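You operate a simulated robot arm through the tools that you are given. There is no shell and no other tool. Be economical: measure what you need, move in short steps, check, and stop when the job is done.

You run a simulated two-armed robot. Do the job below in one go: nothing can be reset, and whatever is moved stays where it is left.

## Task
Take the red cap and put it in the orange tray. Take the gland with the largest size on its label from the top of the side table and leave it on the shelf of the grey table. Fetch the sealant tube from the top of the side table and stand it on top of the white small board there. Take the silica sachet on the top of the front bench and put it away on the lower shelf of the packing bench. Put the teal pad on the top of the back bench away on the front corner of the test bench. Put the black bracket with the smallest size on its label from the top of the back bench on the bare end of the long bench. Open the grey drawer, fetch the green circuit board marked "12 V" from the lower shelf of the side bench and set it in the inside of the grey drawer and shut the drawer again. Take the cap off the squeeze bottle and lay it down on the top of the rework bench. Take the small bracket and leave it on top of the clear film. Put the grey dust plug on top of the blue potting case on the top of the front bench. Shut the plain flap. Do these in any order. Set down upright: red cap, sealant tube, small bracket.

It is judged by the outcome, as a careful person would: the job done as asked, and still so three seconds after it is handed in. It fails if anything else is knocked over, pushed out of place, dropped, spilled or broken. Lids that push on must go on centred and level and be pressed home; caps that screw on are set level and turned clockwise until they are tight.

## Robot
Two 7-joint arms with two-finger parallel grippers on one trunk, on a base that drives. Base frame: it is fixed to the floor where the robot stands at the start and does not move with it; the origin is under the middle of the robot, x ahead of it, y to its left, z up. Units: mm, rad, N and s.
The left shoulder is at the start at [50, 187, 985], the right one opposite. With the tool pointing down near the work surface each hand reaches from about 100 to 580 mm from the robot's upright axis, wherever it stands, measured 20 degrees to its own side. Places, roughly: bare end of the long bench [-1800, -3100, 800]; black bracket [-3000, -3000, 750]; clear film (30x24x4 cm) [-400, -4900, 500]; front corner of the test bench (12x13 cm) [500, -1740, 760]; gland [500, 1500, 1000]; green circuit board [-4750, -2750, 500]; grey drawer [-2600, -4900, 700]; grey dust plug (3x3x4 cm) [-1000, -4900, 800]; inside of the grey drawer [-2600, -4900, 700]; lower shelf of the packing bench (160x24 cm) [-240, -4900, 440]; orange tray (20x26x4 cm) [-1800, -2100, 800]; plain flap [100, -5000, 1100]; potting case [-1750, -2500, 750]; red cap (5x5x6 cm) [500, 100, 600]; sealant tube [500, 1750, 1000]; shelf of the grey table [800, 2800, 500]; silica sachet [-1750, -1750, 750]; small board [750, 1750, 750]; small bracket (12x3x5 cm) [-2600, -5300, 900]; squeeze bottle (6x6x17 cm) [-3100, -5000, 900]; teal pad (6x8x4 cm) [-3000, -800, 800]. Payload 3.43 kg a hand.
The TCP of each hand is the grasp point between the finger pads, 30 mm short of the fingertips. In the tool frame z runs along the fingers and y along their closing line. Largest opening 94 mm; finger width 28, thickness 10; the body of the gripper, 50 by 96 mm, starts 55 mm behind the TCP.
Orientation is told as [roll, pitch, yaw] about the base's x, y, z axes, in that order, counted from this pose: with the fingers straight down and closing along the base's y, the tool's x points along the base's -x, its y along +y and its z along -z.

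## Interface
- The arms move only by the tool send_rows. It takes "left_plan", "right_plan" or both (then of equal length, played together; a hand with none holds still); each is a list that holds one entry, the list of rows, each a list of 7 numbers: the shift along the base's x, y, z in mm, then the turn, a rotation vector about the base's x, y, z in rad, then the finger opening in mm, from 0 to 94. In form: [[[x, y, z, wx, wy, wz, gripper], ...]]. A call has 1 to 20 rows; each row shifts and turns the commanded pose from where the row before left it. Rows are played at 5 a second. More than 50 mm and 0.15 rad between two rows, or a gripper value outside its range, and nothing of the call is played. Where a pose cannot be reached the arm comes as near as it can. A force on the tool above 40 N (or 10 N above the force at the start of the call, whichever is more), or a blocked arm, ends the call early, and 0.2 s more pass. Each finger travels about 153 mm/s and halts on what it meets, pressing with about 28 N; the grip force reading is that of the motor and also rises with nothing between the fingers. The clock runs only during rows and for 0.2 s after the last one: add rows that do not move to give the fingers time. The reply holds the time, the measured pose of the TCP, the force on the tool along the base axes, the opening and the grip force, in the units named above and with some noise, with the torque about the TCP (base axes, N m) and any sound that the robot's microphone picked up.
- Cameras (640 x 400 px; columns grow to the right, rows downward): "scene" is now at [138.4, 13.9, 1134]; the picture's right is [0.17, -0.99, 0.00], its down [-0.69, -0.12, -0.72] and it looks along [0.71, 0.12, -0.70] (base axes); focal length 254 px, centre (320, 200). "left" rides on the left gripper at [76, -14, -103] in its tool frame; the picture's right is [0.18, 0.98, 0.00], its down [-0.75, 0.14, -0.64] and it looks along [-0.63, 0.12, 0.77] (tool axes); focal length 243 px, centre (320, 200). "right" rides on the right gripper at [76, 14, -102] in its tool frame; the picture's right is [-0.18, 0.98, 0.00], its down [-0.75, -0.14, -0.64] and it looks along [-0.63, -0.12, 0.77] (tool axes); focal length 243 px, centre (320, 200). There is no depth. A picture from a camera that has moved, and an enlarged one, comes with that camera's place and axes in the base frame and with its lens.
- get_image(camera): a new picture of that camera. The clock stands still meanwhile.
- raise_lower(by): slides the trunk up (or, below 0, down) by that many mm; the arms and the scene camera ride with it, the base frame stays. It gives what a move gives, with no picture.
- base_move(legs): drives the robot by 1 to 6 legs, each [ahead, left, turn to the left] in mm, mm and rad, along the robot's own axes; the way and the turn of a leg run together, so that a leg with both is an arc; at most 1500 mm and 3.142 rad a leg. The arms and the cameras ride along, it lands a little off, and it stops where it bumps. It gives what a move gives.
- head_to(pan, tilt): turns the head with the scene camera to pan (to the left, within 1.396 rad either way) and tilt (down, from -0.506 to 1.204), counted from straight ahead of the robot. It gives what a move gives.
- zoom(camera, box): a new picture of the part [left, top, right, bottom] of that camera's present view, enlarged. The clock stands still meanwhile.
- hand_in(): hands the job in; it is judged then, once.

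Work in short steps. Places have to be worked out from the pictures, the camera data and where the tool is seen: move nearer, look again, correct. Check each grasp and each placing, and mend what went wrong. You have 546 turns and 334 pictures in all, those below and enlarged ones among them. Open the grippers and draw the arms clear of the work before you hand the job in, unless the task says otherwise; then end with one line.

The tools are called after "Call:" as a command line: name --argument value ..., lists and objects as JSON in quotes. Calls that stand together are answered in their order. send_rows: Moves the arms, as the interface text tells. Its arguments: {"type":"object","properties":{"left_plan":{"type":"array","items":{"type":"array","items":{"type":"array","items":{"type":"number"}}}},"right_plan":{"type":"array","items":{"type":"array","items":{"type":"array","items":{"type":"number"}}}}},"required":[]} The other tools are called the same way: raise_lower (by) slides the trunk up or down; base_move (legs) drives the base; head_to (pan, tilt) turns the head that bears the scene camera; get_image (camera) takes a picture; zoom (camera, box) takes an enlarged picture of a part of a camera's view; hand_in () hands the job in.

At the start:

```text
t: 0.0
left_position: [388.9, 255.2, 922.2]
left_tool_rot: [-0.001, 0.001, 0.001]
left_contact_force: [-0.5, 0.5, -0.8]
left_wrist_torque: [-0.02, 0.01, -0.02]
left_finger_gap: 93.9
left_finger_force: 0.1
right_position: [401.0, -38.9, 886.2]
right_tool_rot: [0.001, -0.001, 0.0]
right_contact_force: [0.6, 0.2, -0.1]
right_wrist_torque: [0.03, 0.04, -0.01]
right_finger_gap: 94.1
right_finger_force: 0.0
trunk travel left (down, up): [-200.0, 232.0]
robot x, y, heading: [-1.8, -2.3, 0.002]
head pan, tilt: [0.168, 0.77]
```

scene: 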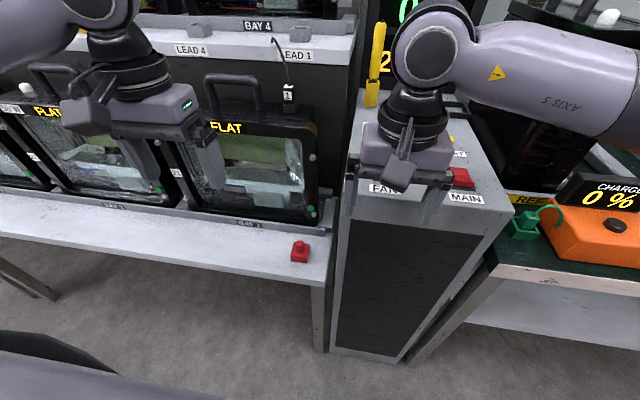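
right: 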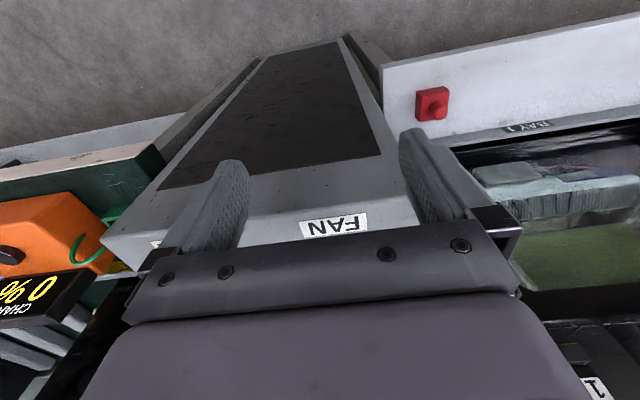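
left: 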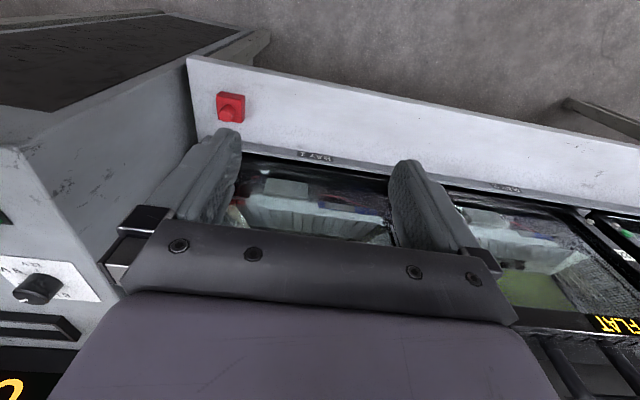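

I start by looking closer at the red cap.

Call:
zoom --camera "scene" --box '[240, 200, 360, 275]'

Call:
zoom --camera "left" --box '[160, 60, 320, 160]'

```text
5.33 times, centred on (300, 238) of scene
camera zoom: at [138.4, 13.9, 1134.0], right [0.17, -0.99, 0.0], down [-0.69, -0.12, -0.72], along [0.71, 0.12, -0.7], focal length 1352 px, centre (427, 0)
```

zoom: 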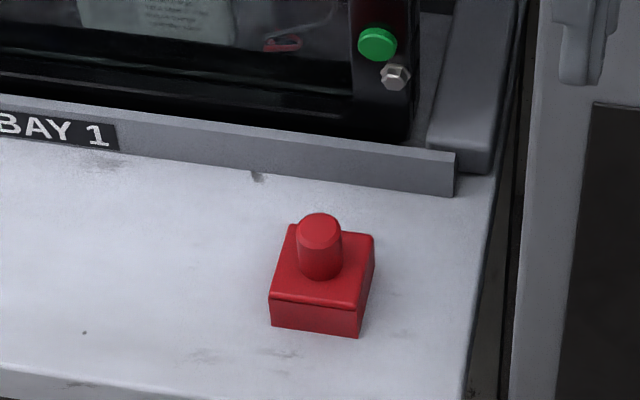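

```text
4.00 times, centred on (240, 110) of left
camera zoom: at [312.4, 240.0, 1025.2], right [-0.18, 0.98, 0.0], down [0.75, 0.14, 0.64], along [0.63, 0.12, -0.77], focal length 970 px, centre (640, 560)
```

zoom: 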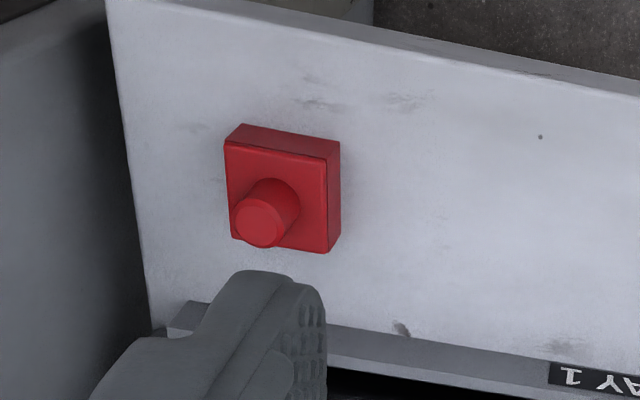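

The stub top triangulates to about [481, 120, 645], so the cap stands on the bench at z≈588 and is square to the base axes. I move the left hand above it and stop to check.

Call:
send_rows --left_plan '[[[31, -45, 0, 0, 0, 0, 80], [31, -45, 0, 0, 0, 0, 80], [30, -45, 0, 0, 0, 0, 80], [0, 0, -48, 0, 0, 0, 80], [0, 0, -48, 0, 0, 0, 80], [0, 0, -48, 0, 0, 0, 80], [0, 0, -45, 0, 0, 0, 80], [0, 0, 0, 0, 0, 0, 80]]]'

Call:
get_image --camera "left"

Call:
get_image --camera "scene"

```text
refused: row 1 steps farther than a row can; nothing moved
```

```text
328 pictures are left
camera left: at [312.4, 240.0, 1025.2], right [-0.18, 0.98, 0.0], down [0.75, 0.14, 0.64], along [0.63, 0.12, -0.77], focal length 243 px, centre (320, 200)
```

left: 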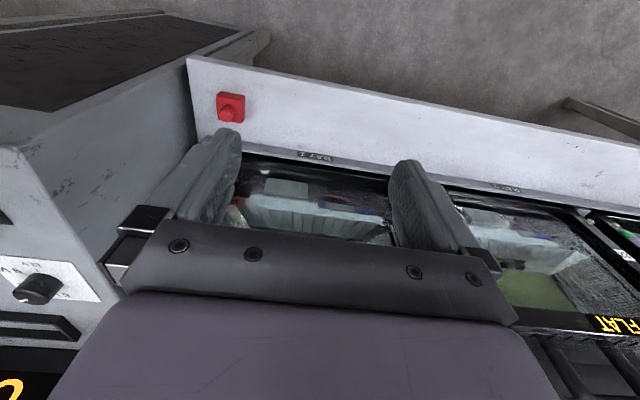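

```text
327 pictures are left
camera scene: at [138.4, 13.9, 1134.0], right [0.17, -0.99, 0.0], down [-0.69, -0.12, -0.72], along [0.71, 0.12, -0.7], focal length 254 px, centre (320, 200)
```

scene: 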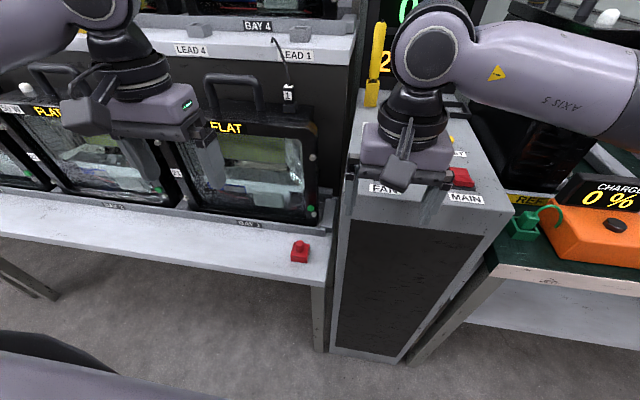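

Rows are limited to 50 mm in total norm; I resend with smaller steps.

Call:
send_rows --left_plan '[[[23, -34, 0, 0, 0, 0, 80], [23, -34, 0, 0, 0, 0, 80], [23, -34, 0, 0, 0, 0, 80], [23, -33, 0, 0, 0, 0, 80], [0, 0, -48, 0, 0, 0, 80], [0, 0, -48, 0, 0, 0, 80], [0, 0, -48, 0, 0, 0, 80], [0, 0, -45, 0, 0, 0, 80], [0, 0, 0, 0, 0, 0, 80]]]'

```text
t: 2.0
left_position: [484.0, 120.4, 734.3]
left_tool_rot: [-0.002, 0.001, 0.001]
left_contact_force: [1.1, -0.1, 0.3]
left_wrist_torque: [0.0, 0.0, 0.01]
left_finger_gap: 79.9
left_finger_force: 0.1
right_position: [400.9, -38.3, 887.0]
right_tool_rot: [0.001, 0.0, 0.0]
right_contact_force: [-0.4, -0.5, 0.7]
right_wrist_torque: [0.01, 0.0, 0.03]
right_finger_gap: 93.9
right_finger_force: 0.0
trunk travel left (down, up): [-200.0, 232.0]
robot x, y, heading: [2.5, 1.7, 0.002]
head pan, tilt: [0.168, 0.77]
```

Now a look from the left hand to check alignment.

Call:
get_image --camera "left"

```text
326 pictures are left
camera left: at [407.3, 105.6, 836.9], right [-0.18, 0.98, 0.0], down [0.75, 0.14, 0.64], along [0.63, 0.12, -0.77], focal length 243 px, centre (320, 200)
```

left: 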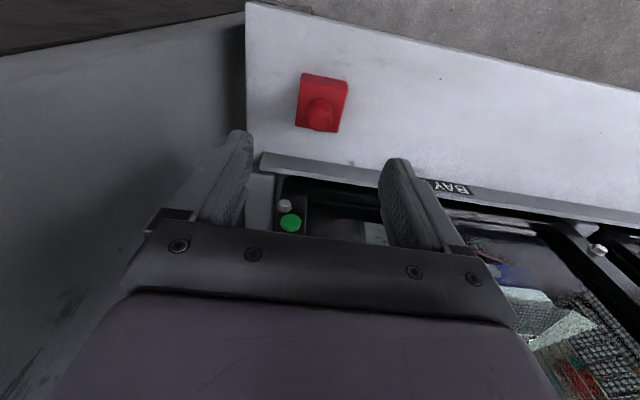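

The cap lies at about [483, 122], just under the hand. I descend to TCP z≈625 and close.

Call:
send_rows --left_plan '[[[0, 1, -40, 0, 0, 0, 80], [0, 0, -40, 0, 0, 0, 80], [0, 0, -28, 0, 0, 0, 80], [0, 0, 0, 0, 0, 0, 80], [0, 0, 0, 0, 0, 0, 30], [0, 0, 0, 0, 0, 0, 30], [0, 0, 0, 0, 0, 0, 30]]]'

Call:
get_image --camera "left"

```text
t: 3.6
left_position: [484.9, 121.5, 630.8]
left_tool_rot: [-0.002, -0.014, 0.001]
left_contact_force: [-2.3, 0.5, 13.4]
left_wrist_torque: [0.06, 0.24, -0.07]
left_finger_gap: 40.1
left_finger_force: 8.2
right_position: [401.5, -38.1, 886.6]
right_tool_rot: [-0.001, -0.002, 0.0]
right_contact_force: [0.3, 0.0, 0.9]
right_wrist_torque: [-0.01, 0.02, 0.03]
right_finger_gap: 93.9
right_finger_force: 0.1
trunk travel left (down, up): [-200.0, 232.0]
robot x, y, heading: [-3.4, -2.2, 0.002]
head pan, tilt: [0.168, 0.77]
stopped in row 7 (left hand): the force on the tool passed its limit (the readings are from after the stop); the commanded pose is now the measured one
```

```text
325 pictures are left
camera left: at [406.8, 106.4, 732.3], right [-0.19, 0.98, 0.0], down [0.75, 0.14, 0.65], along [0.64, 0.12, -0.76], focal length 243 px, centre (320, 200)
```

left: 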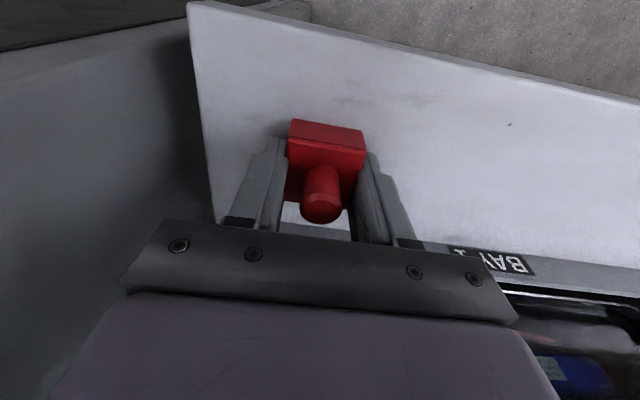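

The block is between the pads at a 40 mm gap. I lift and check the hold.

Call:
send_rows --left_plan '[[[0, 0, 2, 0, 0, 0, 30], [0, 0, 10, 0, 0, 0, 30], [0, 0, 40, 0, 0, 0, 30], [0, 0, 48, 0, 0, 0, 30], [0, 0, 48, 0, 0, 0, 30], [0, 0, 48, 0, 0, 0, 30], [0, 0, 48, 0, 0, 0, 30], [0, 0, 30, 0, 0, 0, 30]]]'

Call:
get_image --camera "left"

Call:
head_to --pan 1.3 --tilt 0.5

Call:
get_image --camera "scene"

```text
t: 5.4
left_position: [482.7, 122.5, 901.9]
left_tool_rot: [0.0, -0.007, 0.002]
left_contact_force: [-0.4, 0.2, -0.2]
left_wrist_torque: [-0.01, 0.0, 0.01]
left_finger_gap: 39.3
left_finger_force: 28.4
right_position: [401.5, -39.1, 886.8]
right_tool_rot: [-0.001, -0.001, -0.002]
right_contact_force: [0.5, -0.3, -0.5]
right_wrist_torque: [0.02, 0.02, 0.04]
right_finger_gap: 94.0
right_finger_force: 0.1
trunk travel left (down, up): [-200.0, 232.0]
robot x, y, heading: [-2.5, 1.3, -0.001]
head pan, tilt: [0.168, 0.77]
```

```text
324 pictures are left
camera left: at [406.3, 107.4, 1004.7], right [-0.19, 0.98, 0.0], down [0.75, 0.14, 0.65], along [0.64, 0.12, -0.76], focal length 243 px, centre (320, 200)
```

left: 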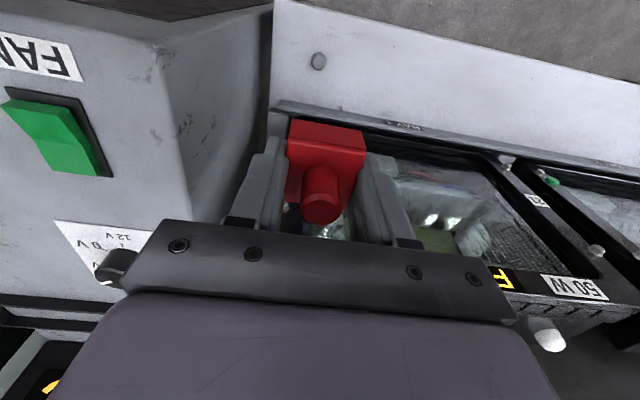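

```text
t: 6.8
left_position: [482.6, 121.9, 902.9]
left_tool_rot: [-0.002, -0.007, 0.002]
left_contact_force: [-0.4, -0.5, 0.3]
left_wrist_torque: [0.02, 0.0, -0.01]
left_finger_gap: 39.4
left_finger_force: 27.7
right_position: [401.5, -38.2, 887.0]
right_tool_rot: [0.0, 0.0, 0.001]
right_contact_force: [-0.7, -0.4, 0.0]
right_wrist_torque: [-0.03, 0.0, -0.01]
right_finger_gap: 93.8
right_finger_force: 0.1
trunk travel left (down, up): [-200.0, 232.0]
robot x, y, heading: [0.5, -1.8, 0.003]
head pan, tilt: [1.3, 0.499]
```

```text
323 pictures are left
camera scene: at [82.0, 88.0, 1157.5], right [0.96, -0.27, 0.0], down [-0.13, -0.46, -0.88], along [0.23, 0.85, -0.48], focal length 254 px, centre (320, 200)
```

scene: 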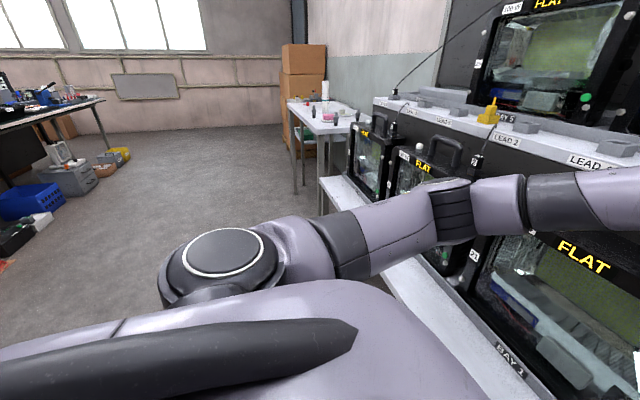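

The red cap is firmly held. I zoom on the table in the distance to understand the layout.

Call:
zoom --camera "scene" --box '[260, 60, 420, 210]'

```text
2.67 times, centred on (340, 135) of scene
camera zoom: at [82.0, 88.0, 1157.5], right [0.96, -0.27, 0.0], down [-0.13, -0.46, -0.88], along [0.23, 0.85, -0.48], focal length 676 px, centre (267, 373)
```

zoom: 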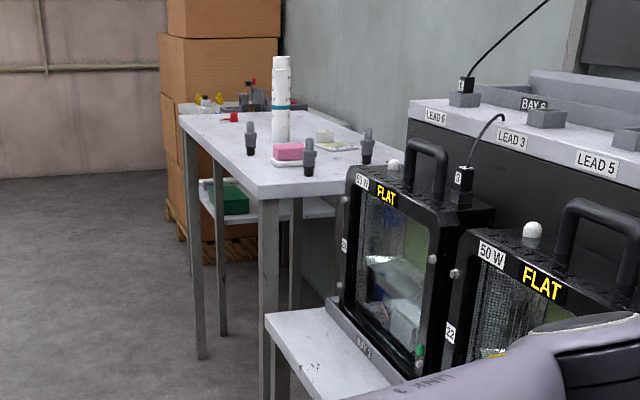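

Side table (tube, three glands) stands just after the cell bench at larger y. I back up and drive left along the bench.

Call:
base_move --legs '[[-350, 0, 0], [0, 1400, 0]]'

Call:
head_to --pan 0.3 --tilt 0.5

Call:
get_image --camera "scene"

```text
t: 15.7
left_position: [124.7, 1535.8, 901.5]
left_tool_rot: [0.0, -0.009, 0.01]
left_contact_force: [0.2, 0.6, -0.5]
left_wrist_torque: [0.0, -0.02, 0.03]
left_finger_gap: 39.5
left_finger_force: 28.5
right_position: [43.5, 1375.3, 887.5]
right_tool_rot: [0.0, 0.0, 0.006]
right_contact_force: [0.6, 0.4, 0.0]
right_wrist_torque: [0.01, -0.05, 0.0]
right_finger_gap: 93.8
right_finger_force: 0.2
trunk travel left (down, up): [-200.0, 232.0]
robot x, y, heading: [-358.3, 1410.4, 0.01]
head pan, tilt: [1.3, 0.499]
```

```text
t: 16.9
left_position: [124.6, 1536.4, 901.7]
left_tool_rot: [-0.003, -0.009, 0.008]
left_contact_force: [-0.5, 0.1, -0.4]
left_wrist_torque: [-0.02, 0.0, 0.0]
left_finger_gap: 39.5
left_finger_force: 28.3
right_position: [44.4, 1375.2, 886.6]
right_tool_rot: [0.001, 0.001, 0.005]
right_contact_force: [0.6, -0.1, -0.4]
right_wrist_torque: [-0.02, -0.02, 0.02]
right_finger_gap: 94.1
right_finger_force: 0.0
trunk travel left (down, up): [-200.0, 232.0]
robot x, y, heading: [-360.6, 1414.6, 0.004]
head pan, tilt: [0.3, 0.499]
```

```text
321 pictures are left
camera scene: at [-213.9, 1438.9, 1157.5], right [0.3, -0.95, 0.0], down [-0.46, -0.14, -0.88], along [0.84, 0.27, -0.48], focal length 254 px, centre (320, 200)
```

scene: 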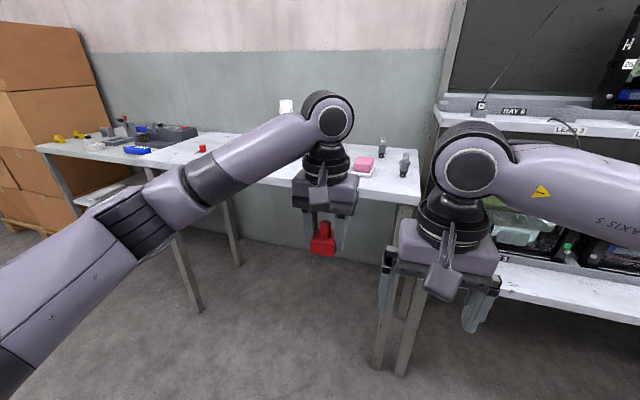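

I raise the trunk for a better view and tuck the left hand back to the left.

Call:
raise_lower --by 150

Call:
send_rows --left_plan '[[[-30, 38, 0, 0, 0, 0, 30], [-30, 38, 0, 0, 0, 0, 30], [-30, 38, 0, 0, 0, 0, 30], [-30, 38, 0, 0, 0, 0, 30], [-20, 38, 0, 0, 0, 0, 30]]]'

Call:
get_image --camera "scene"

```text
t: 18.7
left_position: [124.9, 1535.8, 1050.3]
left_tool_rot: [-0.001, -0.008, 0.008]
left_contact_force: [0.0, -0.2, -0.1]
left_wrist_torque: [0.02, 0.0, 0.03]
left_finger_gap: 39.6
left_finger_force: 27.8
right_position: [44.3, 1374.8, 1037.0]
right_tool_rot: [-0.003, -0.001, 0.005]
right_contact_force: [0.0, 0.5, -0.4]
right_wrist_torque: [0.02, 0.02, -0.04]
right_finger_gap: 93.9
right_finger_force: 0.1
trunk travel left (down, up): [-350.0, 82.0]
robot x, y, heading: [-358.6, 1414.1, 0.007]
head pan, tilt: [0.3, 0.499]
```

```text
t: 19.9
left_position: [-15.3, 1724.7, 1050.9]
left_tool_rot: [-0.002, -0.009, 0.008]
left_contact_force: [0.2, -0.4, -0.5]
left_wrist_torque: [-0.03, -0.03, 0.02]
left_finger_gap: 39.4
left_finger_force: 27.7
right_position: [44.1, 1375.5, 1035.8]
right_tool_rot: [0.0, -0.001, 0.006]
right_contact_force: [0.4, 0.6, -0.3]
right_wrist_torque: [0.02, 0.01, 0.01]
right_finger_gap: 94.0
right_finger_force: 0.0
trunk travel left (down, up): [-350.0, 82.0]
robot x, y, heading: [-355.9, 1411.6, 0.006]
head pan, tilt: [0.3, 0.499]
```

```text
320 pictures are left
camera scene: at [-214.3, 1439.3, 1307.6], right [0.3, -0.95, 0.0], down [-0.46, -0.14, -0.88], along [0.84, 0.26, -0.48], focal length 254 px, centre (320, 200)
```

scene: 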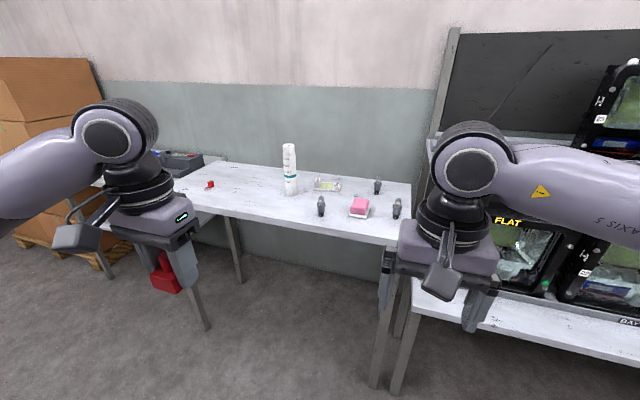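

Call:
zoom --camera "scene" --box '[250, 130, 420, 236]'

```text
3.76 times, centred on (335, 183) of scene
camera zoom: at [-214.3, 1439.3, 1307.6], right [0.3, -0.95, 0.0], down [-0.46, -0.14, -0.88], along [0.84, 0.26, -0.48], focal length 955 px, centre (264, 264)
```

zoom: 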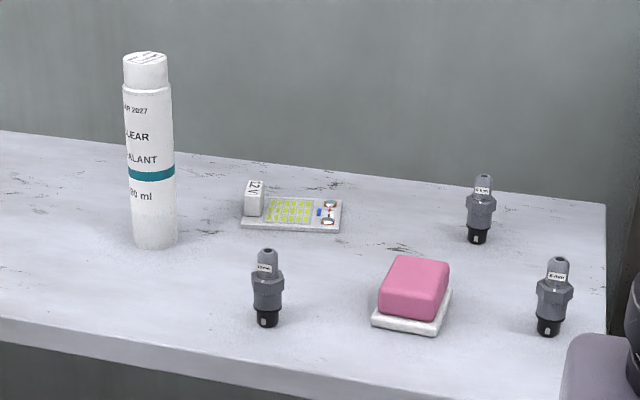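

Tube ≈[610,1815], three glands; I drive nearer to read the labels.

Call:
base_move --legs '[[320, 200, 0]]'

Call:
head_to --pan 0.0 --tilt 0.6

Call:
get_image --camera "scene"

```text
t: 22.3
left_position: [298.2, 1926.4, 1050.6]
left_tool_rot: [0.0, -0.008, 0.007]
left_contact_force: [-0.5, 0.8, -0.8]
left_wrist_torque: [0.03, 0.01, 0.01]
left_finger_gap: 39.3
left_finger_force: 27.5
right_position: [357.8, 1574.6, 1036.5]
right_tool_rot: [-0.001, -0.003, 0.005]
right_contact_force: [0.2, 0.2, -0.2]
right_wrist_torque: [-0.03, 0.0, 0.03]
right_finger_gap: 94.2
right_finger_force: 0.1
trunk travel left (down, up): [-350.0, 82.0]
robot x, y, heading: [-45.3, 1612.4, 0.002]
head pan, tilt: [0.3, 0.499]
```

```text
t: 23.1
left_position: [299.1, 1924.6, 1051.2]
left_tool_rot: [0.0, -0.009, 0.008]
left_contact_force: [1.0, -0.4, -0.8]
left_wrist_torque: [0.02, 0.03, 0.01]
left_finger_gap: 39.2
left_finger_force: 28.9
right_position: [357.3, 1574.5, 1036.6]
right_tool_rot: [0.001, 0.002, 0.005]
right_contact_force: [-0.8, 0.0, -0.2]
right_wrist_torque: [-0.01, 0.0, 0.0]
right_finger_gap: 94.6
right_finger_force: 0.1
trunk travel left (down, up): [-350.0, 82.0]
robot x, y, heading: [-44.8, 1608.0, 0.006]
head pan, tilt: [0.0, 0.6]
```

```text
318 pictures are left
camera scene: at [101.4, 1612.1, 1298.5], right [0.01, -1.0, 0.0], down [-0.56, 0.0, -0.83], along [0.83, 0.0, -0.56], focal length 254 px, centre (320, 200)
```

scene: 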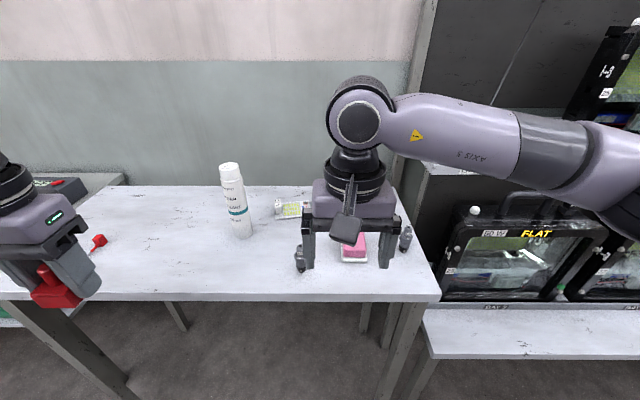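

The right arm blocks the view; I draw it back and to the right.

Call:
send_rows --right_plan '[[[-25, -40, 5, 0, 0, 0, 94], [-25, -40, 5, 0, 0, 0, 94], [-25, -40, 5, 0, 0, 0, 94], [-25, -40, 5, 0, 0, 0, 94], [-25, -40, 5, 0, 0, 0, 94], [-25, -40, 0, 0, 0, 0, 94]]]'

Call:
zoom --camera "scene" --box '[200, 150, 440, 300]'

```text
t: 24.5
left_position: [299.4, 1925.1, 1050.2]
left_tool_rot: [-0.001, -0.008, 0.007]
left_contact_force: [0.3, -0.4, -0.2]
left_wrist_torque: [-0.04, 0.01, -0.03]
left_finger_gap: 39.2
left_finger_force: 27.9
right_position: [206.7, 1332.4, 1061.4]
right_tool_rot: [0.001, -0.002, 0.005]
right_contact_force: [-0.2, 0.4, 0.5]
right_wrist_torque: [-0.01, 0.0, -0.03]
right_finger_gap: 93.9
right_finger_force: 0.0
trunk travel left (down, up): [-350.0, 82.0]
robot x, y, heading: [-45.4, 1610.4, 0.005]
head pan, tilt: [0.0, 0.6]
```

```text
2.67 times, centred on (320, 225) of scene
camera zoom: at [100.7, 1611.5, 1298.6], right [0.01, -1.0, 0.0], down [-0.56, 0.0, -0.83], along [0.83, 0.0, -0.56], focal length 676 px, centre (320, 133)
```

zoom: 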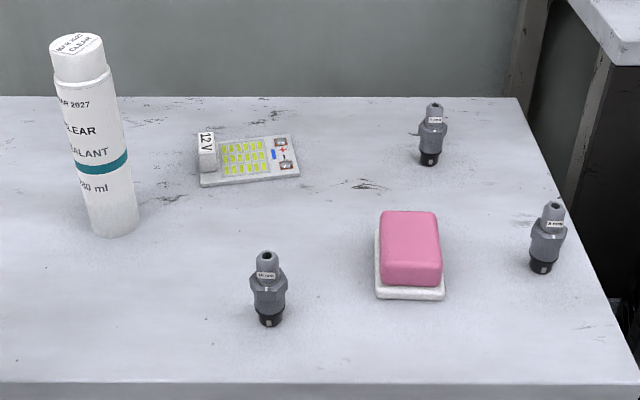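

I zoom on each gland label.

Call:
zoom --camera "scene" --box '[292, 245, 308, 255]'

Call:
zoom --camera "scene" --box '[354, 189, 370, 199]'

Call:
zoom --camera "scene" --box '[400, 228, 416, 238]'

```text
16.00 times, centred on (300, 250) of scene
camera zoom: at [100.7, 1611.5, 1298.6], right [0.01, -1.0, 0.0], down [-0.56, 0.0, -0.83], along [0.83, 0.0, -0.56], focal length 4057 px, centre (640, -600)
```

zoom: 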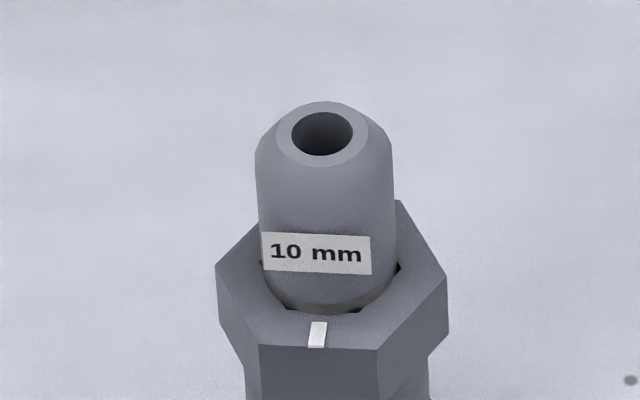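

```text
16.00 times, centred on (362, 194) of scene
camera zoom: at [100.7, 1611.5, 1298.6], right [0.01, -1.0, 0.0], down [-0.56, 0.0, -0.83], along [0.83, 0.0, -0.56], focal length 4057 px, centre (-352, 296)
```

zoom: 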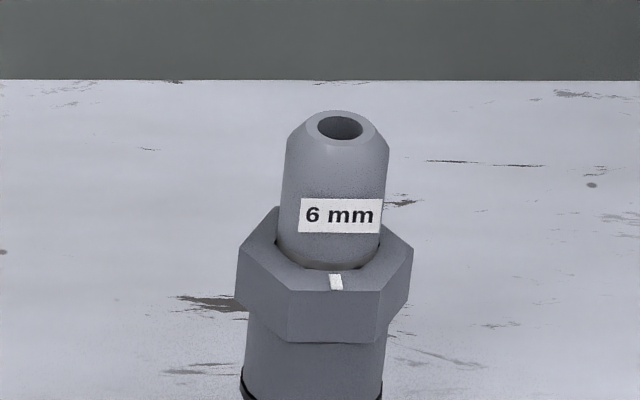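

```text
16.00 times, centred on (408, 233) of scene
camera zoom: at [100.7, 1611.5, 1298.6], right [0.01, -1.0, 0.0], down [-0.56, 0.0, -0.83], along [0.83, 0.0, -0.56], focal length 4057 px, centre (-1088, -328)
```

zoom: 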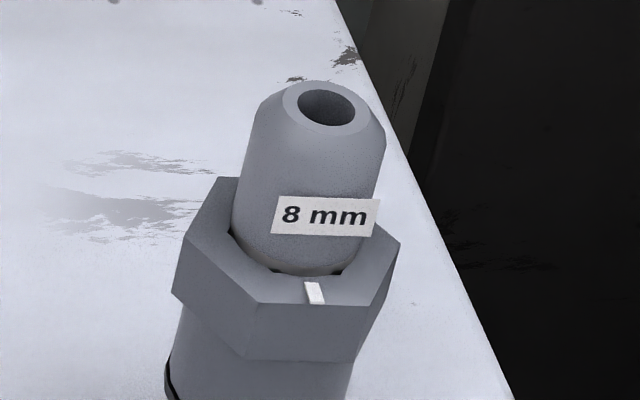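

The left front gland reads 10 mm, the largest, at ≈[475,1652] on a top of z≈855. I position the base so that the right hand reaches it comfortably.

Call:
base_move --legs '[[60, 190, 0]]'

Call:
send_rows --right_plan '[[[30, 35, 0, 0, 0, 0, 80], [30, 35, 0, 0, 0, 0, 80], [30, 30, 0, 0, 0, 0, 80], [30, 25, 0, 0, 0, 0, 80], [0, 0, 0, 0, 0, 0, 80]]]'

Call:
get_image --camera "right"

Call:
get_image --camera "scene"

```text
t: 26.1
left_position: [356.2, 2115.3, 1050.4]
left_tool_rot: [-0.003, -0.008, 0.009]
left_contact_force: [0.5, 0.6, -0.4]
left_wrist_torque: [-0.01, -0.01, 0.03]
left_finger_gap: 39.3
left_finger_force: 27.8
right_position: [265.4, 1524.4, 1062.0]
right_tool_rot: [0.001, 0.002, 0.008]
right_contact_force: [-0.3, 0.1, -0.3]
right_wrist_torque: [-0.01, -0.01, 0.01]
right_finger_gap: 94.0
right_finger_force: 0.0
trunk travel left (down, up): [-350.0, 82.0]
robot x, y, heading: [12.5, 1801.5, 0.008]
head pan, tilt: [0.0, 0.6]
```

```text
t: 27.2
left_position: [356.7, 2113.7, 1051.4]
left_tool_rot: [-0.001, -0.01, 0.008]
left_contact_force: [-0.1, -0.3, -0.5]
left_wrist_torque: [0.03, -0.01, 0.0]
left_finger_gap: 39.3
left_finger_force: 27.4
right_position: [385.0, 1647.7, 1062.2]
right_tool_rot: [0.001, -0.001, 0.008]
right_contact_force: [-0.5, 0.2, -0.2]
right_wrist_torque: [0.02, -0.02, 0.0]
right_finger_gap: 79.8
right_finger_force: 0.1
trunk travel left (down, up): [-350.0, 82.0]
robot x, y, heading: [13.5, 1801.6, 0.006]
head pan, tilt: [0.0, 0.6]
```

```text
313 pictures are left
camera right: at [308.0, 1661.1, 1165.1], right [0.18, 0.98, 0.0], down [0.75, -0.14, 0.64], along [0.63, -0.11, -0.77], focal length 243 px, centre (320, 200)
```

right: 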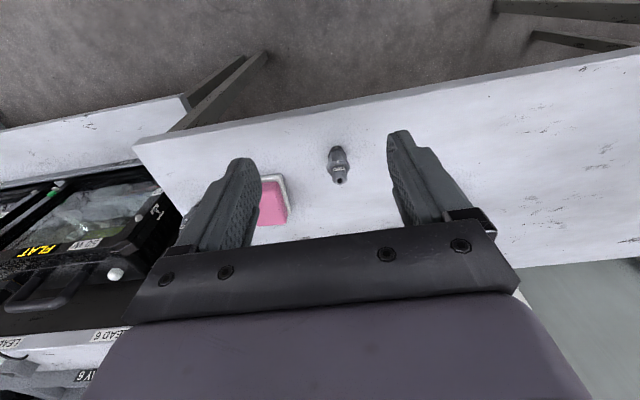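

```text
312 pictures are left
camera scene: at [159.4, 1801.5, 1298.5], right [0.01, -1.0, 0.0], down [-0.56, 0.0, -0.83], along [0.83, 0.01, -0.56], focal length 254 px, centre (320, 200)
```

scene: 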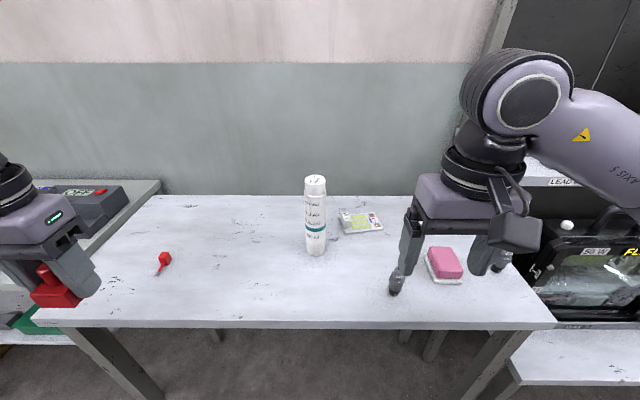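

Gland at [475,1655], top z≈933. I move above it with 60 mm opening, descend and grip.

Call:
send_rows --right_plan '[[[45, 3, 0, 0, 0, 0, 60], [45, 4, 0, 0, 0, 0, 60], [0, 0, -45, 0, 0, 0, 60], [0, 0, -45, 0, 0, 0, 60], [0, 0, -40, 0, 0, 0, 60], [0, 0, -34, 0, 0, 0, 60], [0, 0, 0, 0, 0, 0, 60], [0, 0, 0, 0, 0, 0, 10], [0, 0, 0, 0, 0, 0, 10], [0, 0, 0, 0, 0, 0, 10]]]'

Call:
get_image --camera "right"

```text
t: 29.4
left_position: [356.1, 2114.8, 1051.2]
left_tool_rot: [-0.002, -0.008, 0.007]
left_contact_force: [0.1, 0.6, 0.7]
left_wrist_torque: [0.03, -0.01, -0.03]
left_finger_gap: 39.5
left_finger_force: 28.0
right_position: [474.6, 1654.0, 897.8]
right_tool_rot: [0.001, -0.001, 0.007]
right_contact_force: [-0.8, -1.0, 0.0]
right_wrist_torque: [0.04, 0.02, 0.01]
right_finger_gap: 30.3
right_finger_force: 28.0
trunk travel left (down, up): [-350.0, 82.0]
robot x, y, heading: [10.2, 1797.9, 0.007]
head pan, tilt: [0.0, 0.6]
```

```text
311 pictures are left
camera right: at [399.6, 1667.9, 1001.9], right [0.18, 0.98, 0.0], down [0.75, -0.14, 0.64], along [0.63, -0.11, -0.77], focal length 243 px, centre (320, 200)
```

right: 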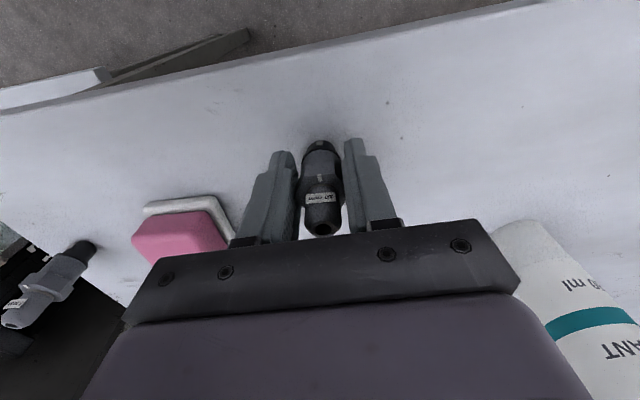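

Gripped at 30 mm. I lift it straight up and back away from the table.

Call:
send_rows --right_plan '[[[0, 0, 40, 0, 0, 0, 10], [0, 0, 45, 0, 0, 0, 10], [0, 0, 45, 0, 0, 0, 10], [0, 0, 40, 0, 0, 0, 10], [-45, 0, 0, 0, 0, 0, 10], [-45, 0, 0, 0, 0, 0, 10], [-45, 0, 0, 0, 0, 0, 10]]]'

Call:
base_move --legs '[[-400, 0, 0], [0, 800, 0]]'

Call:
head_to --pan 0.1 --tilt 0.6

Call:
get_image --camera "scene"

```text
t: 31.1
left_position: [354.7, 2113.2, 1051.2]
left_tool_rot: [-0.002, -0.008, 0.009]
left_contact_force: [0.0, 0.8, -1.1]
left_wrist_torque: [0.03, 0.0, -0.01]
left_finger_gap: 39.3
left_finger_force: 28.2
right_position: [339.0, 1656.4, 1065.7]
right_tool_rot: [0.0, -0.001, 0.007]
right_contact_force: [0.4, 0.6, -0.5]
right_wrist_torque: [0.03, 0.02, 0.01]
right_finger_gap: 30.0
right_finger_force: 28.4
trunk travel left (down, up): [-350.0, 82.0]
robot x, y, heading: [11.9, 1802.5, 0.011]
head pan, tilt: [0.0, 0.6]
```

```text
t: 37.5
left_position: [-54.8, 2915.6, 1050.9]
left_tool_rot: [-0.001, -0.008, 0.012]
left_contact_force: [-0.1, -0.2, -0.8]
left_wrist_torque: [0.02, -0.01, -0.02]
left_finger_gap: 39.3
left_finger_force: 27.8
right_position: [-69.0, 2456.5, 1066.3]
right_tool_rot: [-0.002, -0.001, 0.009]
right_contact_force: [0.7, 0.1, -0.2]
right_wrist_torque: [-0.01, 0.02, 0.0]
right_finger_gap: 29.8
right_finger_force: 28.5
trunk travel left (down, up): [-350.0, 82.0]
robot x, y, heading: [-397.5, 2599.4, 0.009]
head pan, tilt: [0.0, 0.6]
```

```text
t: 38.1
left_position: [-55.3, 2914.9, 1050.6]
left_tool_rot: [0.0, -0.01, 0.012]
left_contact_force: [-0.9, -0.1, -1.5]
left_wrist_torque: [0.0, 0.02, 0.03]
left_finger_gap: 39.5
left_finger_force: 28.2
right_position: [-70.8, 2455.5, 1065.9]
right_tool_rot: [-0.001, -0.001, 0.01]
right_contact_force: [0.3, -0.6, -0.7]
right_wrist_torque: [-0.01, -0.01, 0.01]
right_finger_gap: 29.7
right_finger_force: 27.8
trunk travel left (down, up): [-350.0, 82.0]
robot x, y, heading: [-397.3, 2595.9, 0.011]
head pan, tilt: [0.099, 0.6]
```

```text
310 pictures are left
camera scene: at [-251.4, 2610.3, 1298.4], right [0.11, -0.99, 0.0], down [-0.56, -0.06, -0.83], along [0.82, 0.09, -0.56], focal length 254 px, centre (320, 200)
```

scene: 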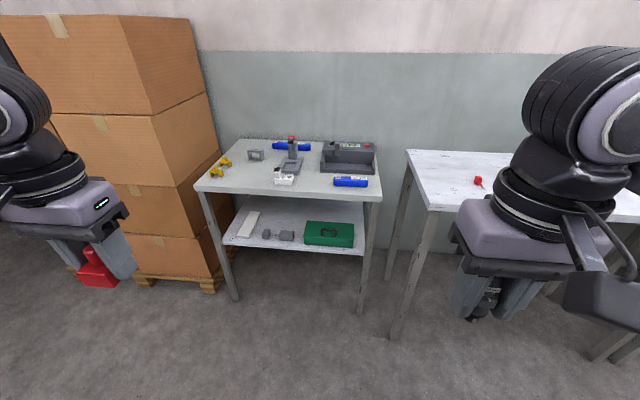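

The grey table's shelf (z≈460) lies under its top (z≈755), so I need a tilted grasp. I'll set the gland back on a free spot of the side table and regrasp it with the tool tilted 45° forward.

Call:
base_move --legs '[[0, -455, 0], [430, 0, 0]]'

Call:
send_rows --right_plan '[[[40, 0, 0, 0, 0, 0, 10], [40, 0, 0, 0, 0, 0, 10], [30, 0, -45, 0, 0, 0, 10], [0, 0, -45, 0, 0, 0, 10], [0, 0, -40, 0, 0, 0, 10], [0, 0, -30, 0, 0, 0, 10], [0, 0, 0, 0, 0, 0, 10]]]'

Call:
get_image --camera "right"

```text
t: 43.1
left_position: [377.8, 2459.6, 1051.2]
left_tool_rot: [-0.002, -0.01, 0.005]
left_contact_force: [0.0, 0.1, -0.9]
left_wrist_torque: [-0.02, 0.01, 0.0]
left_finger_gap: 39.4
left_finger_force: 28.0
right_position: [359.0, 2000.1, 1066.2]
right_tool_rot: [0.001, -0.001, 0.0]
right_contact_force: [0.3, -0.4, 0.3]
right_wrist_torque: [0.01, 0.01, 0.03]
right_finger_gap: 30.4
right_finger_force: 28.2
trunk travel left (down, up): [-350.0, 82.0]
robot x, y, heading: [33.5, 2146.0, 0.006]
head pan, tilt: [0.099, 0.6]
```

```text
refused: row 3 steps farther than a row can; nothing moved
```

```text
309 pictures are left
camera right: at [282.5, 2014.4, 1170.1], right [0.18, 0.98, 0.0], down [0.75, -0.14, 0.64], along [0.63, -0.12, -0.77], focal length 243 px, centre (320, 200)
```

right: 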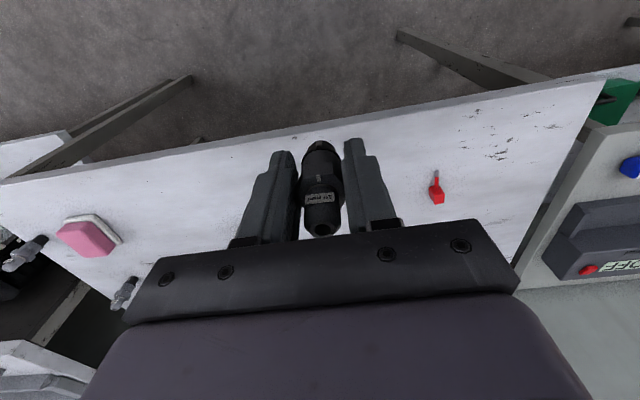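

The spot below is free; I resend the descent in smaller steps to about z=902.

Call:
send_rows --right_plan '[[[40, 0, 0, 0, 0, 0, 10], [40, 0, 0, 0, 0, 0, 10], [30, 0, -35, 0, 0, 0, 10], [0, 0, -45, 0, 0, 0, 10], [0, 0, -45, 0, 0, 0, 10], [0, 0, -39, 0, 0, 0, 10], [0, 0, 0, 0, 0, 0, 10]]]'

```text
t: 44.7
left_position: [376.4, 2460.0, 1051.2]
left_tool_rot: [-0.001, -0.01, 0.006]
left_contact_force: [0.2, -0.2, -0.2]
left_wrist_torque: [0.0, -0.02, 0.03]
left_finger_gap: 39.4
left_finger_force: 27.4
right_position: [467.5, 2002.7, 901.0]
right_tool_rot: [0.0, 0.001, 0.004]
right_contact_force: [0.5, -0.2, -1.1]
right_wrist_torque: [0.02, 0.0, 0.0]
right_finger_gap: 30.3
right_finger_force: 28.4
trunk travel left (down, up): [-350.0, 82.0]
robot x, y, heading: [32.1, 2146.7, 0.003]
head pan, tilt: [0.099, 0.6]
```

Nearly down. I lower the last millimetres, release, rise, tilt the tool 45° forward, and re-approach along the tool axis.

Call:
send_rows --right_plan '[[[0, 0, -3, 0, 0, 0, 10], [0, 0, 0, 0, 0, 0, 10], [0, 0, 0, 0, 0, 0, 60], [0, 0, 0, 0, 0, 0, 60], [0, 0, 40, 0, 0, 0, 60], [0, 0, 40, 0, 0, 0, 60], [0, 0, 20, 0, 0, 0, 60], [-14, 0, -5, 0, -0.131, 0, 60], [-14, 0, -5, 0, -0.131, 0, 60], [-14, 0, -5, 0, -0.131, 0, 60], [-14, 0, -5, 0, -0.131, 0, 60], [-14, 0, -5, 0, -0.131, 0, 60], [0, 0, 0, 0, -0.131, 0, 60], [0, 0, 0, 0, 0, 0, 60]]]'

Call:
get_image --camera "scene"

Call:
get_image --camera "right"

```text
t: 47.7
left_position: [377.4, 2459.9, 1051.2]
left_tool_rot: [0.0, -0.008, 0.004]
left_contact_force: [0.2, 0.0, 0.4]
left_wrist_torque: [0.01, 0.01, 0.01]
left_finger_gap: 39.0
left_finger_force: 27.8
right_position: [406.0, 2005.2, 973.4]
right_tool_rot: [-0.002, -0.787, 0.003]
right_contact_force: [0.6, 0.2, -0.1]
right_wrist_torque: [-0.01, 0.04, -0.02]
right_finger_gap: 60.0
right_finger_force: 0.0
right hand out of reach, approached as far as the arm can: row 13
trunk travel left (down, up): [-350.0, 82.0]
robot x, y, heading: [34.0, 2148.0, 0.002]
head pan, tilt: [0.099, 0.6]
```

```text
308 pictures are left
camera scene: at [177.6, 2156.5, 1298.4], right [0.1, -0.99, 0.0], down [-0.56, -0.06, -0.83], along [0.82, 0.08, -0.56], focal length 254 px, centre (320, 200)
```

scene: 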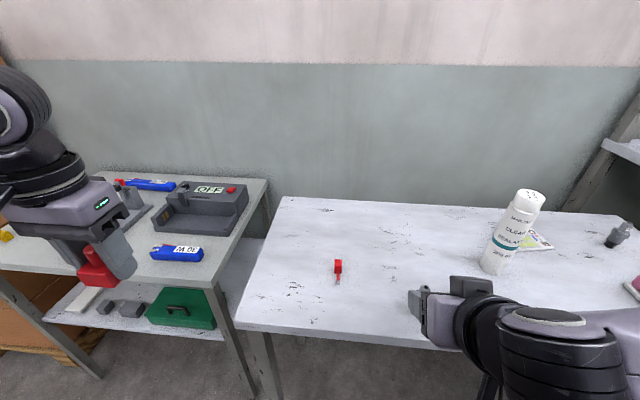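

```text
307 pictures are left
camera right: at [280.4, 2019.8, 993.2], right [0.13, 0.98, 0.13], down [0.08, -0.14, 0.99], along [0.99, -0.12, -0.09], focal length 243 px, centre (320, 200)
```

right: 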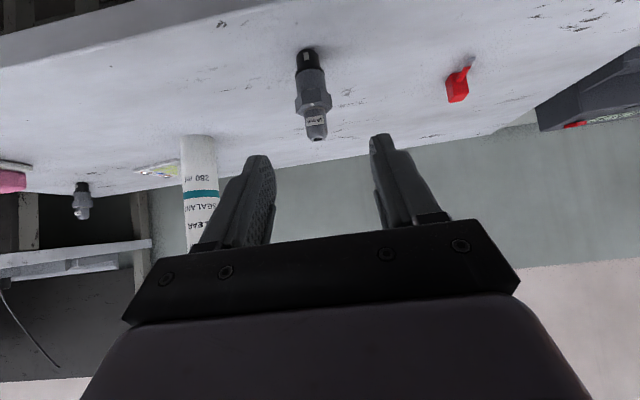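

The gland stands at ≈[465,2003]. I approach along the tool axis and grip the body at z≈900.

Call:
send_rows --right_plan '[[[30, -1, -33, 0, 0, 0, 60], [30, -1, -38, 0, 0, 0, 60], [0, 0, 0, 0, 0, 0, 60], [0, 0, 0, 0, 0, 0, 10], [0, 0, 0, 0, 0, 0, 10], [0, 0, 0, 0, 0, 0, 10]]]'

Call:
get_image --camera "right"

```text
t: 49.1
left_position: [376.3, 2459.7, 1051.5]
left_tool_rot: [-0.002, -0.009, 0.007]
left_contact_force: [0.7, 0.2, 0.2]
left_wrist_torque: [-0.03, 0.01, 0.0]
left_finger_gap: 39.0
left_finger_force: 27.8
right_position: [467.9, 2003.8, 901.9]
right_tool_rot: [-0.003, -0.787, 0.004]
right_contact_force: [-0.7, -0.6, 0.7]
right_wrist_torque: [0.0, 0.01, -0.02]
right_finger_gap: 26.0
right_finger_force: 28.4
trunk travel left (down, up): [-350.0, 82.0]
robot x, y, heading: [32.5, 2148.0, 0.002]
head pan, tilt: [0.099, 0.6]
```

```text
306 pictures are left
camera right: at [342.3, 2017.7, 921.5], right [0.13, 0.98, 0.13], down [0.08, -0.14, 0.99], along [0.99, -0.12, -0.09], focal length 243 px, centre (320, 200)
```

right: 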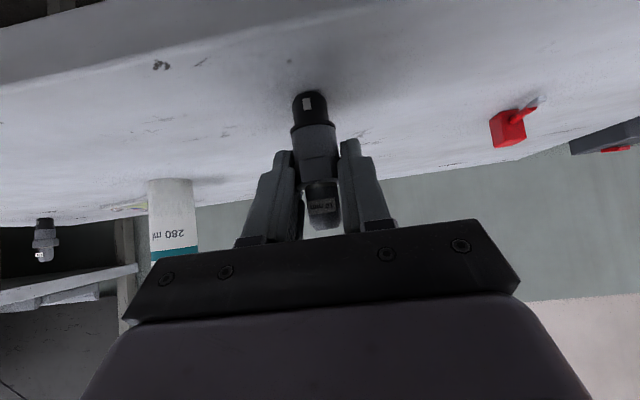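

Held upright at 45° tilt. I lift, back away and drive in front of the grey table.

Call:
send_rows --right_plan '[[[0, 0, 40, 0, 0, 0, 10], [0, 0, 40, 0, 0, 0, 10], [-40, 0, 0, 0, 0, 0, 10], [-40, 0, 0, 0, 0, 0, 10]]]'

Call:
base_move --legs '[[-430, 0, 0], [0, 800, 0]]'

Call:
raise_lower --by -330

Call:
head_to --pan 0.0 --tilt 0.4

Call:
get_image --camera "scene"

Call:
get_image --camera "right"

```text
t: 50.1
left_position: [375.9, 2460.7, 1049.5]
left_tool_rot: [-0.001, -0.009, 0.006]
left_contact_force: [0.8, 0.3, -0.4]
left_wrist_torque: [0.01, 0.02, -0.01]
left_finger_gap: 38.9
left_finger_force: 28.3
right_position: [403.0, 2013.7, 982.4]
right_tool_rot: [-0.003, -0.785, 0.003]
right_contact_force: [0.0, 0.2, -0.6]
right_wrist_torque: [-0.03, 0.0, -0.03]
right_finger_gap: 26.1
right_finger_force: 27.6
right hand out of reach, approached as far as the arm can: row 4
trunk travel left (down, up): [-350.0, 82.0]
robot x, y, heading: [33.7, 2145.7, 0.002]
head pan, tilt: [0.099, 0.6]
```

```text
t: 56.7
left_position: [-58.2, 3255.4, 1051.0]
left_tool_rot: [-0.001, -0.008, -0.01]
left_contact_force: [0.2, 0.9, -0.7]
left_wrist_torque: [-0.02, 0.01, -0.01]
left_finger_gap: 39.4
left_finger_force: 28.0
right_position: [-37.6, 2810.3, 981.8]
right_tool_rot: [-0.003, -0.786, -0.009]
right_contact_force: [-0.2, -0.4, -1.1]
right_wrist_torque: [0.0, 0.0, 0.01]
right_finger_gap: 25.9
right_finger_force: 28.0
trunk travel left (down, up): [-350.0, 82.0]
robot x, y, heading: [-406.0, 2944.1, -0.011]
head pan, tilt: [0.099, 0.6]
```

```text
t: 59.9
left_position: [-58.1, 3255.7, 721.9]
left_tool_rot: [-0.001, -0.008, -0.008]
left_contact_force: [-0.1, -0.3, 0.0]
left_wrist_torque: [-0.02, -0.01, -0.01]
left_finger_gap: 39.2
left_finger_force: 27.9
right_position: [-37.3, 2809.7, 651.0]
right_tool_rot: [-0.002, -0.787, -0.008]
right_contact_force: [-1.6, 1.1, -0.7]
right_wrist_torque: [-0.01, -0.05, 0.01]
right_finger_gap: 25.9
right_finger_force: 27.8
trunk travel left (down, up): [-20.0, 412.0]
robot x, y, heading: [-406.0, 2950.2, -0.016]
head pan, tilt: [0.099, 0.6]
```

```text
t: 60.6
left_position: [-57.3, 3255.2, 721.6]
left_tool_rot: [-0.003, -0.009, -0.009]
left_contact_force: [0.7, 0.1, -0.5]
left_wrist_torque: [0.0, 0.04, 0.0]
left_finger_gap: 39.4
left_finger_force: 27.7
right_position: [-36.9, 2809.4, 651.7]
right_tool_rot: [-0.001, -0.784, -0.01]
right_contact_force: [-0.5, 0.4, -0.5]
right_wrist_torque: [0.01, -0.01, 0.04]
right_finger_gap: 25.9
right_finger_force: 27.6
trunk travel left (down, up): [-20.0, 412.0]
robot x, y, heading: [-408.0, 2945.6, -0.011]
head pan, tilt: [0.0, 0.4]
```

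```text
305 pictures are left
camera scene: at [-256.3, 2946.2, 986.6], right [-0.01, -1.0, 0.0], down [-0.39, 0.0, -0.92], along [0.92, -0.01, -0.39], focal length 254 px, centre (320, 200)
```

scene: 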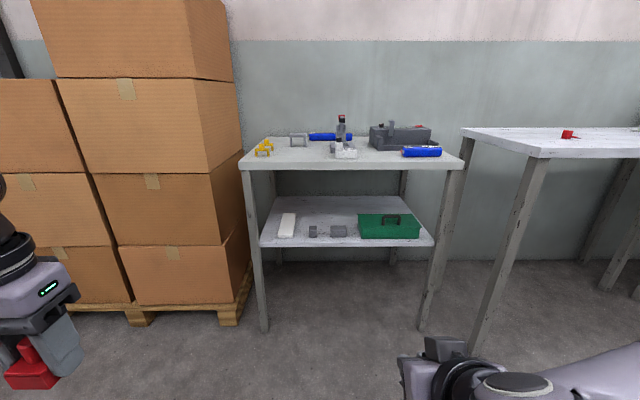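

```text
304 pictures are left
camera right: at [-163.5, 2824.7, 671.3], right [0.14, 0.98, 0.13], down [0.08, -0.14, 0.99], along [0.99, -0.13, -0.1], focal length 243 px, centre (320, 200)
```

right: 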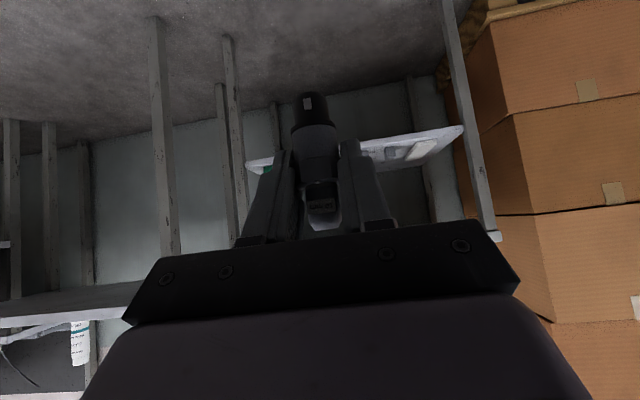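

I zoom on the shelf to find a free spot.

Call:
zoom --camera "scene" --box '[250, 180, 450, 260]'

```text
3.20 times, centred on (350, 220) of scene
camera zoom: at [-256.3, 2946.2, 986.6], right [-0.01, -1.0, 0.0], down [-0.39, 0.0, -0.92], along [0.92, -0.01, -0.39], focal length 812 px, centre (224, 136)
```

zoom: 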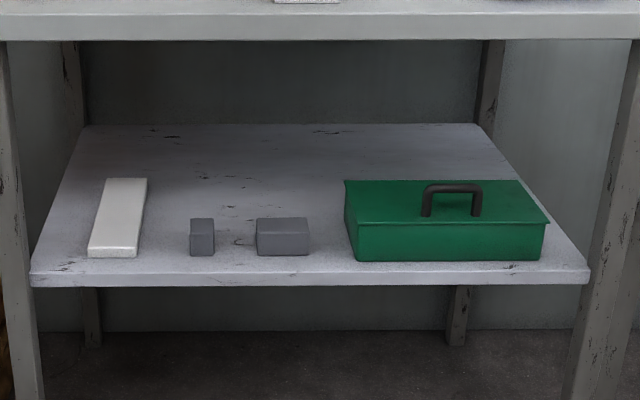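

There's a gap behind the small box: target TCP ≈[655,3003,518], entered diagonally under the table top. I tuck the left hand and bring the base up.

Call:
send_rows --left_plan '[[[-40, -10, 30, 0, 0, 0, 30], [-40, -10, 30, 0, 0, 0, 30], [-30, -10, 30, 0, 0, 0, 30]]]' --right_plan '[[[0, 0, 5, 0, 0, 0, 10], [0, 0, 5, 0, 0, 0, 10], [0, 0, 0, 0, 0, 0, 10]]]'

Call:
base_move --legs '[[535, 200, 0.011]]'

Call:
get_image --camera "scene"

Call:
get_image --camera "right"

```text
refused: row 1 steps farther than a row can; nothing moved
```

```text
t: 63.9
left_position: [480.9, 3451.3, 721.5]
left_tool_rot: [-0.001, -0.01, -0.001]
left_contact_force: [0.4, 0.2, -0.7]
left_wrist_torque: [0.03, -0.01, -0.01]
left_finger_gap: 39.5
left_finger_force: 27.3
right_position: [504.5, 3007.0, 651.8]
right_tool_rot: [-0.001, -0.785, -0.002]
right_contact_force: [0.3, -0.3, 0.0]
right_wrist_torque: [-0.02, -0.01, 0.0]
right_finger_gap: 25.8
right_finger_force: 27.7
trunk travel left (down, up): [-20.0, 412.0]
robot x, y, heading: [133.8, 3142.0, -0.004]
head pan, tilt: [0.0, 0.4]
```

```text
302 pictures are left
camera scene: at [284.1, 3142.4, 986.7], right [0.0, -1.0, 0.0], down [-0.39, 0.0, -0.92], along [0.92, 0.0, -0.39], focal length 254 px, centre (320, 200)
```

scene: 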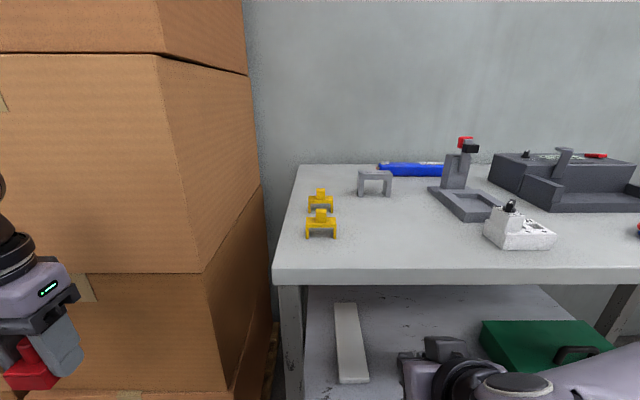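

```text
301 pictures are left
camera right: at [377.8, 3021.6, 671.3], right [0.13, 0.98, 0.13], down [0.08, -0.14, 0.99], along [0.99, -0.12, -0.1], focal length 243 px, centre (320, 200)
```

right: 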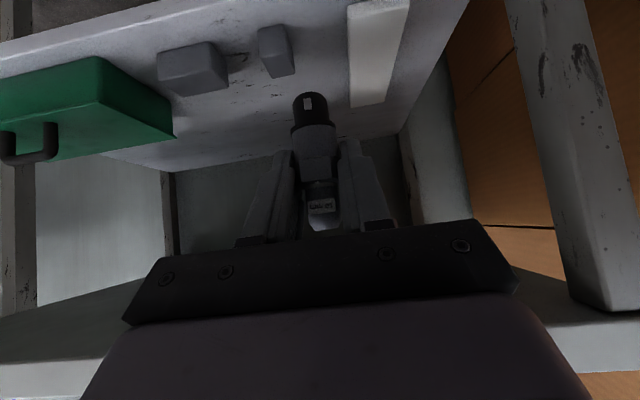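

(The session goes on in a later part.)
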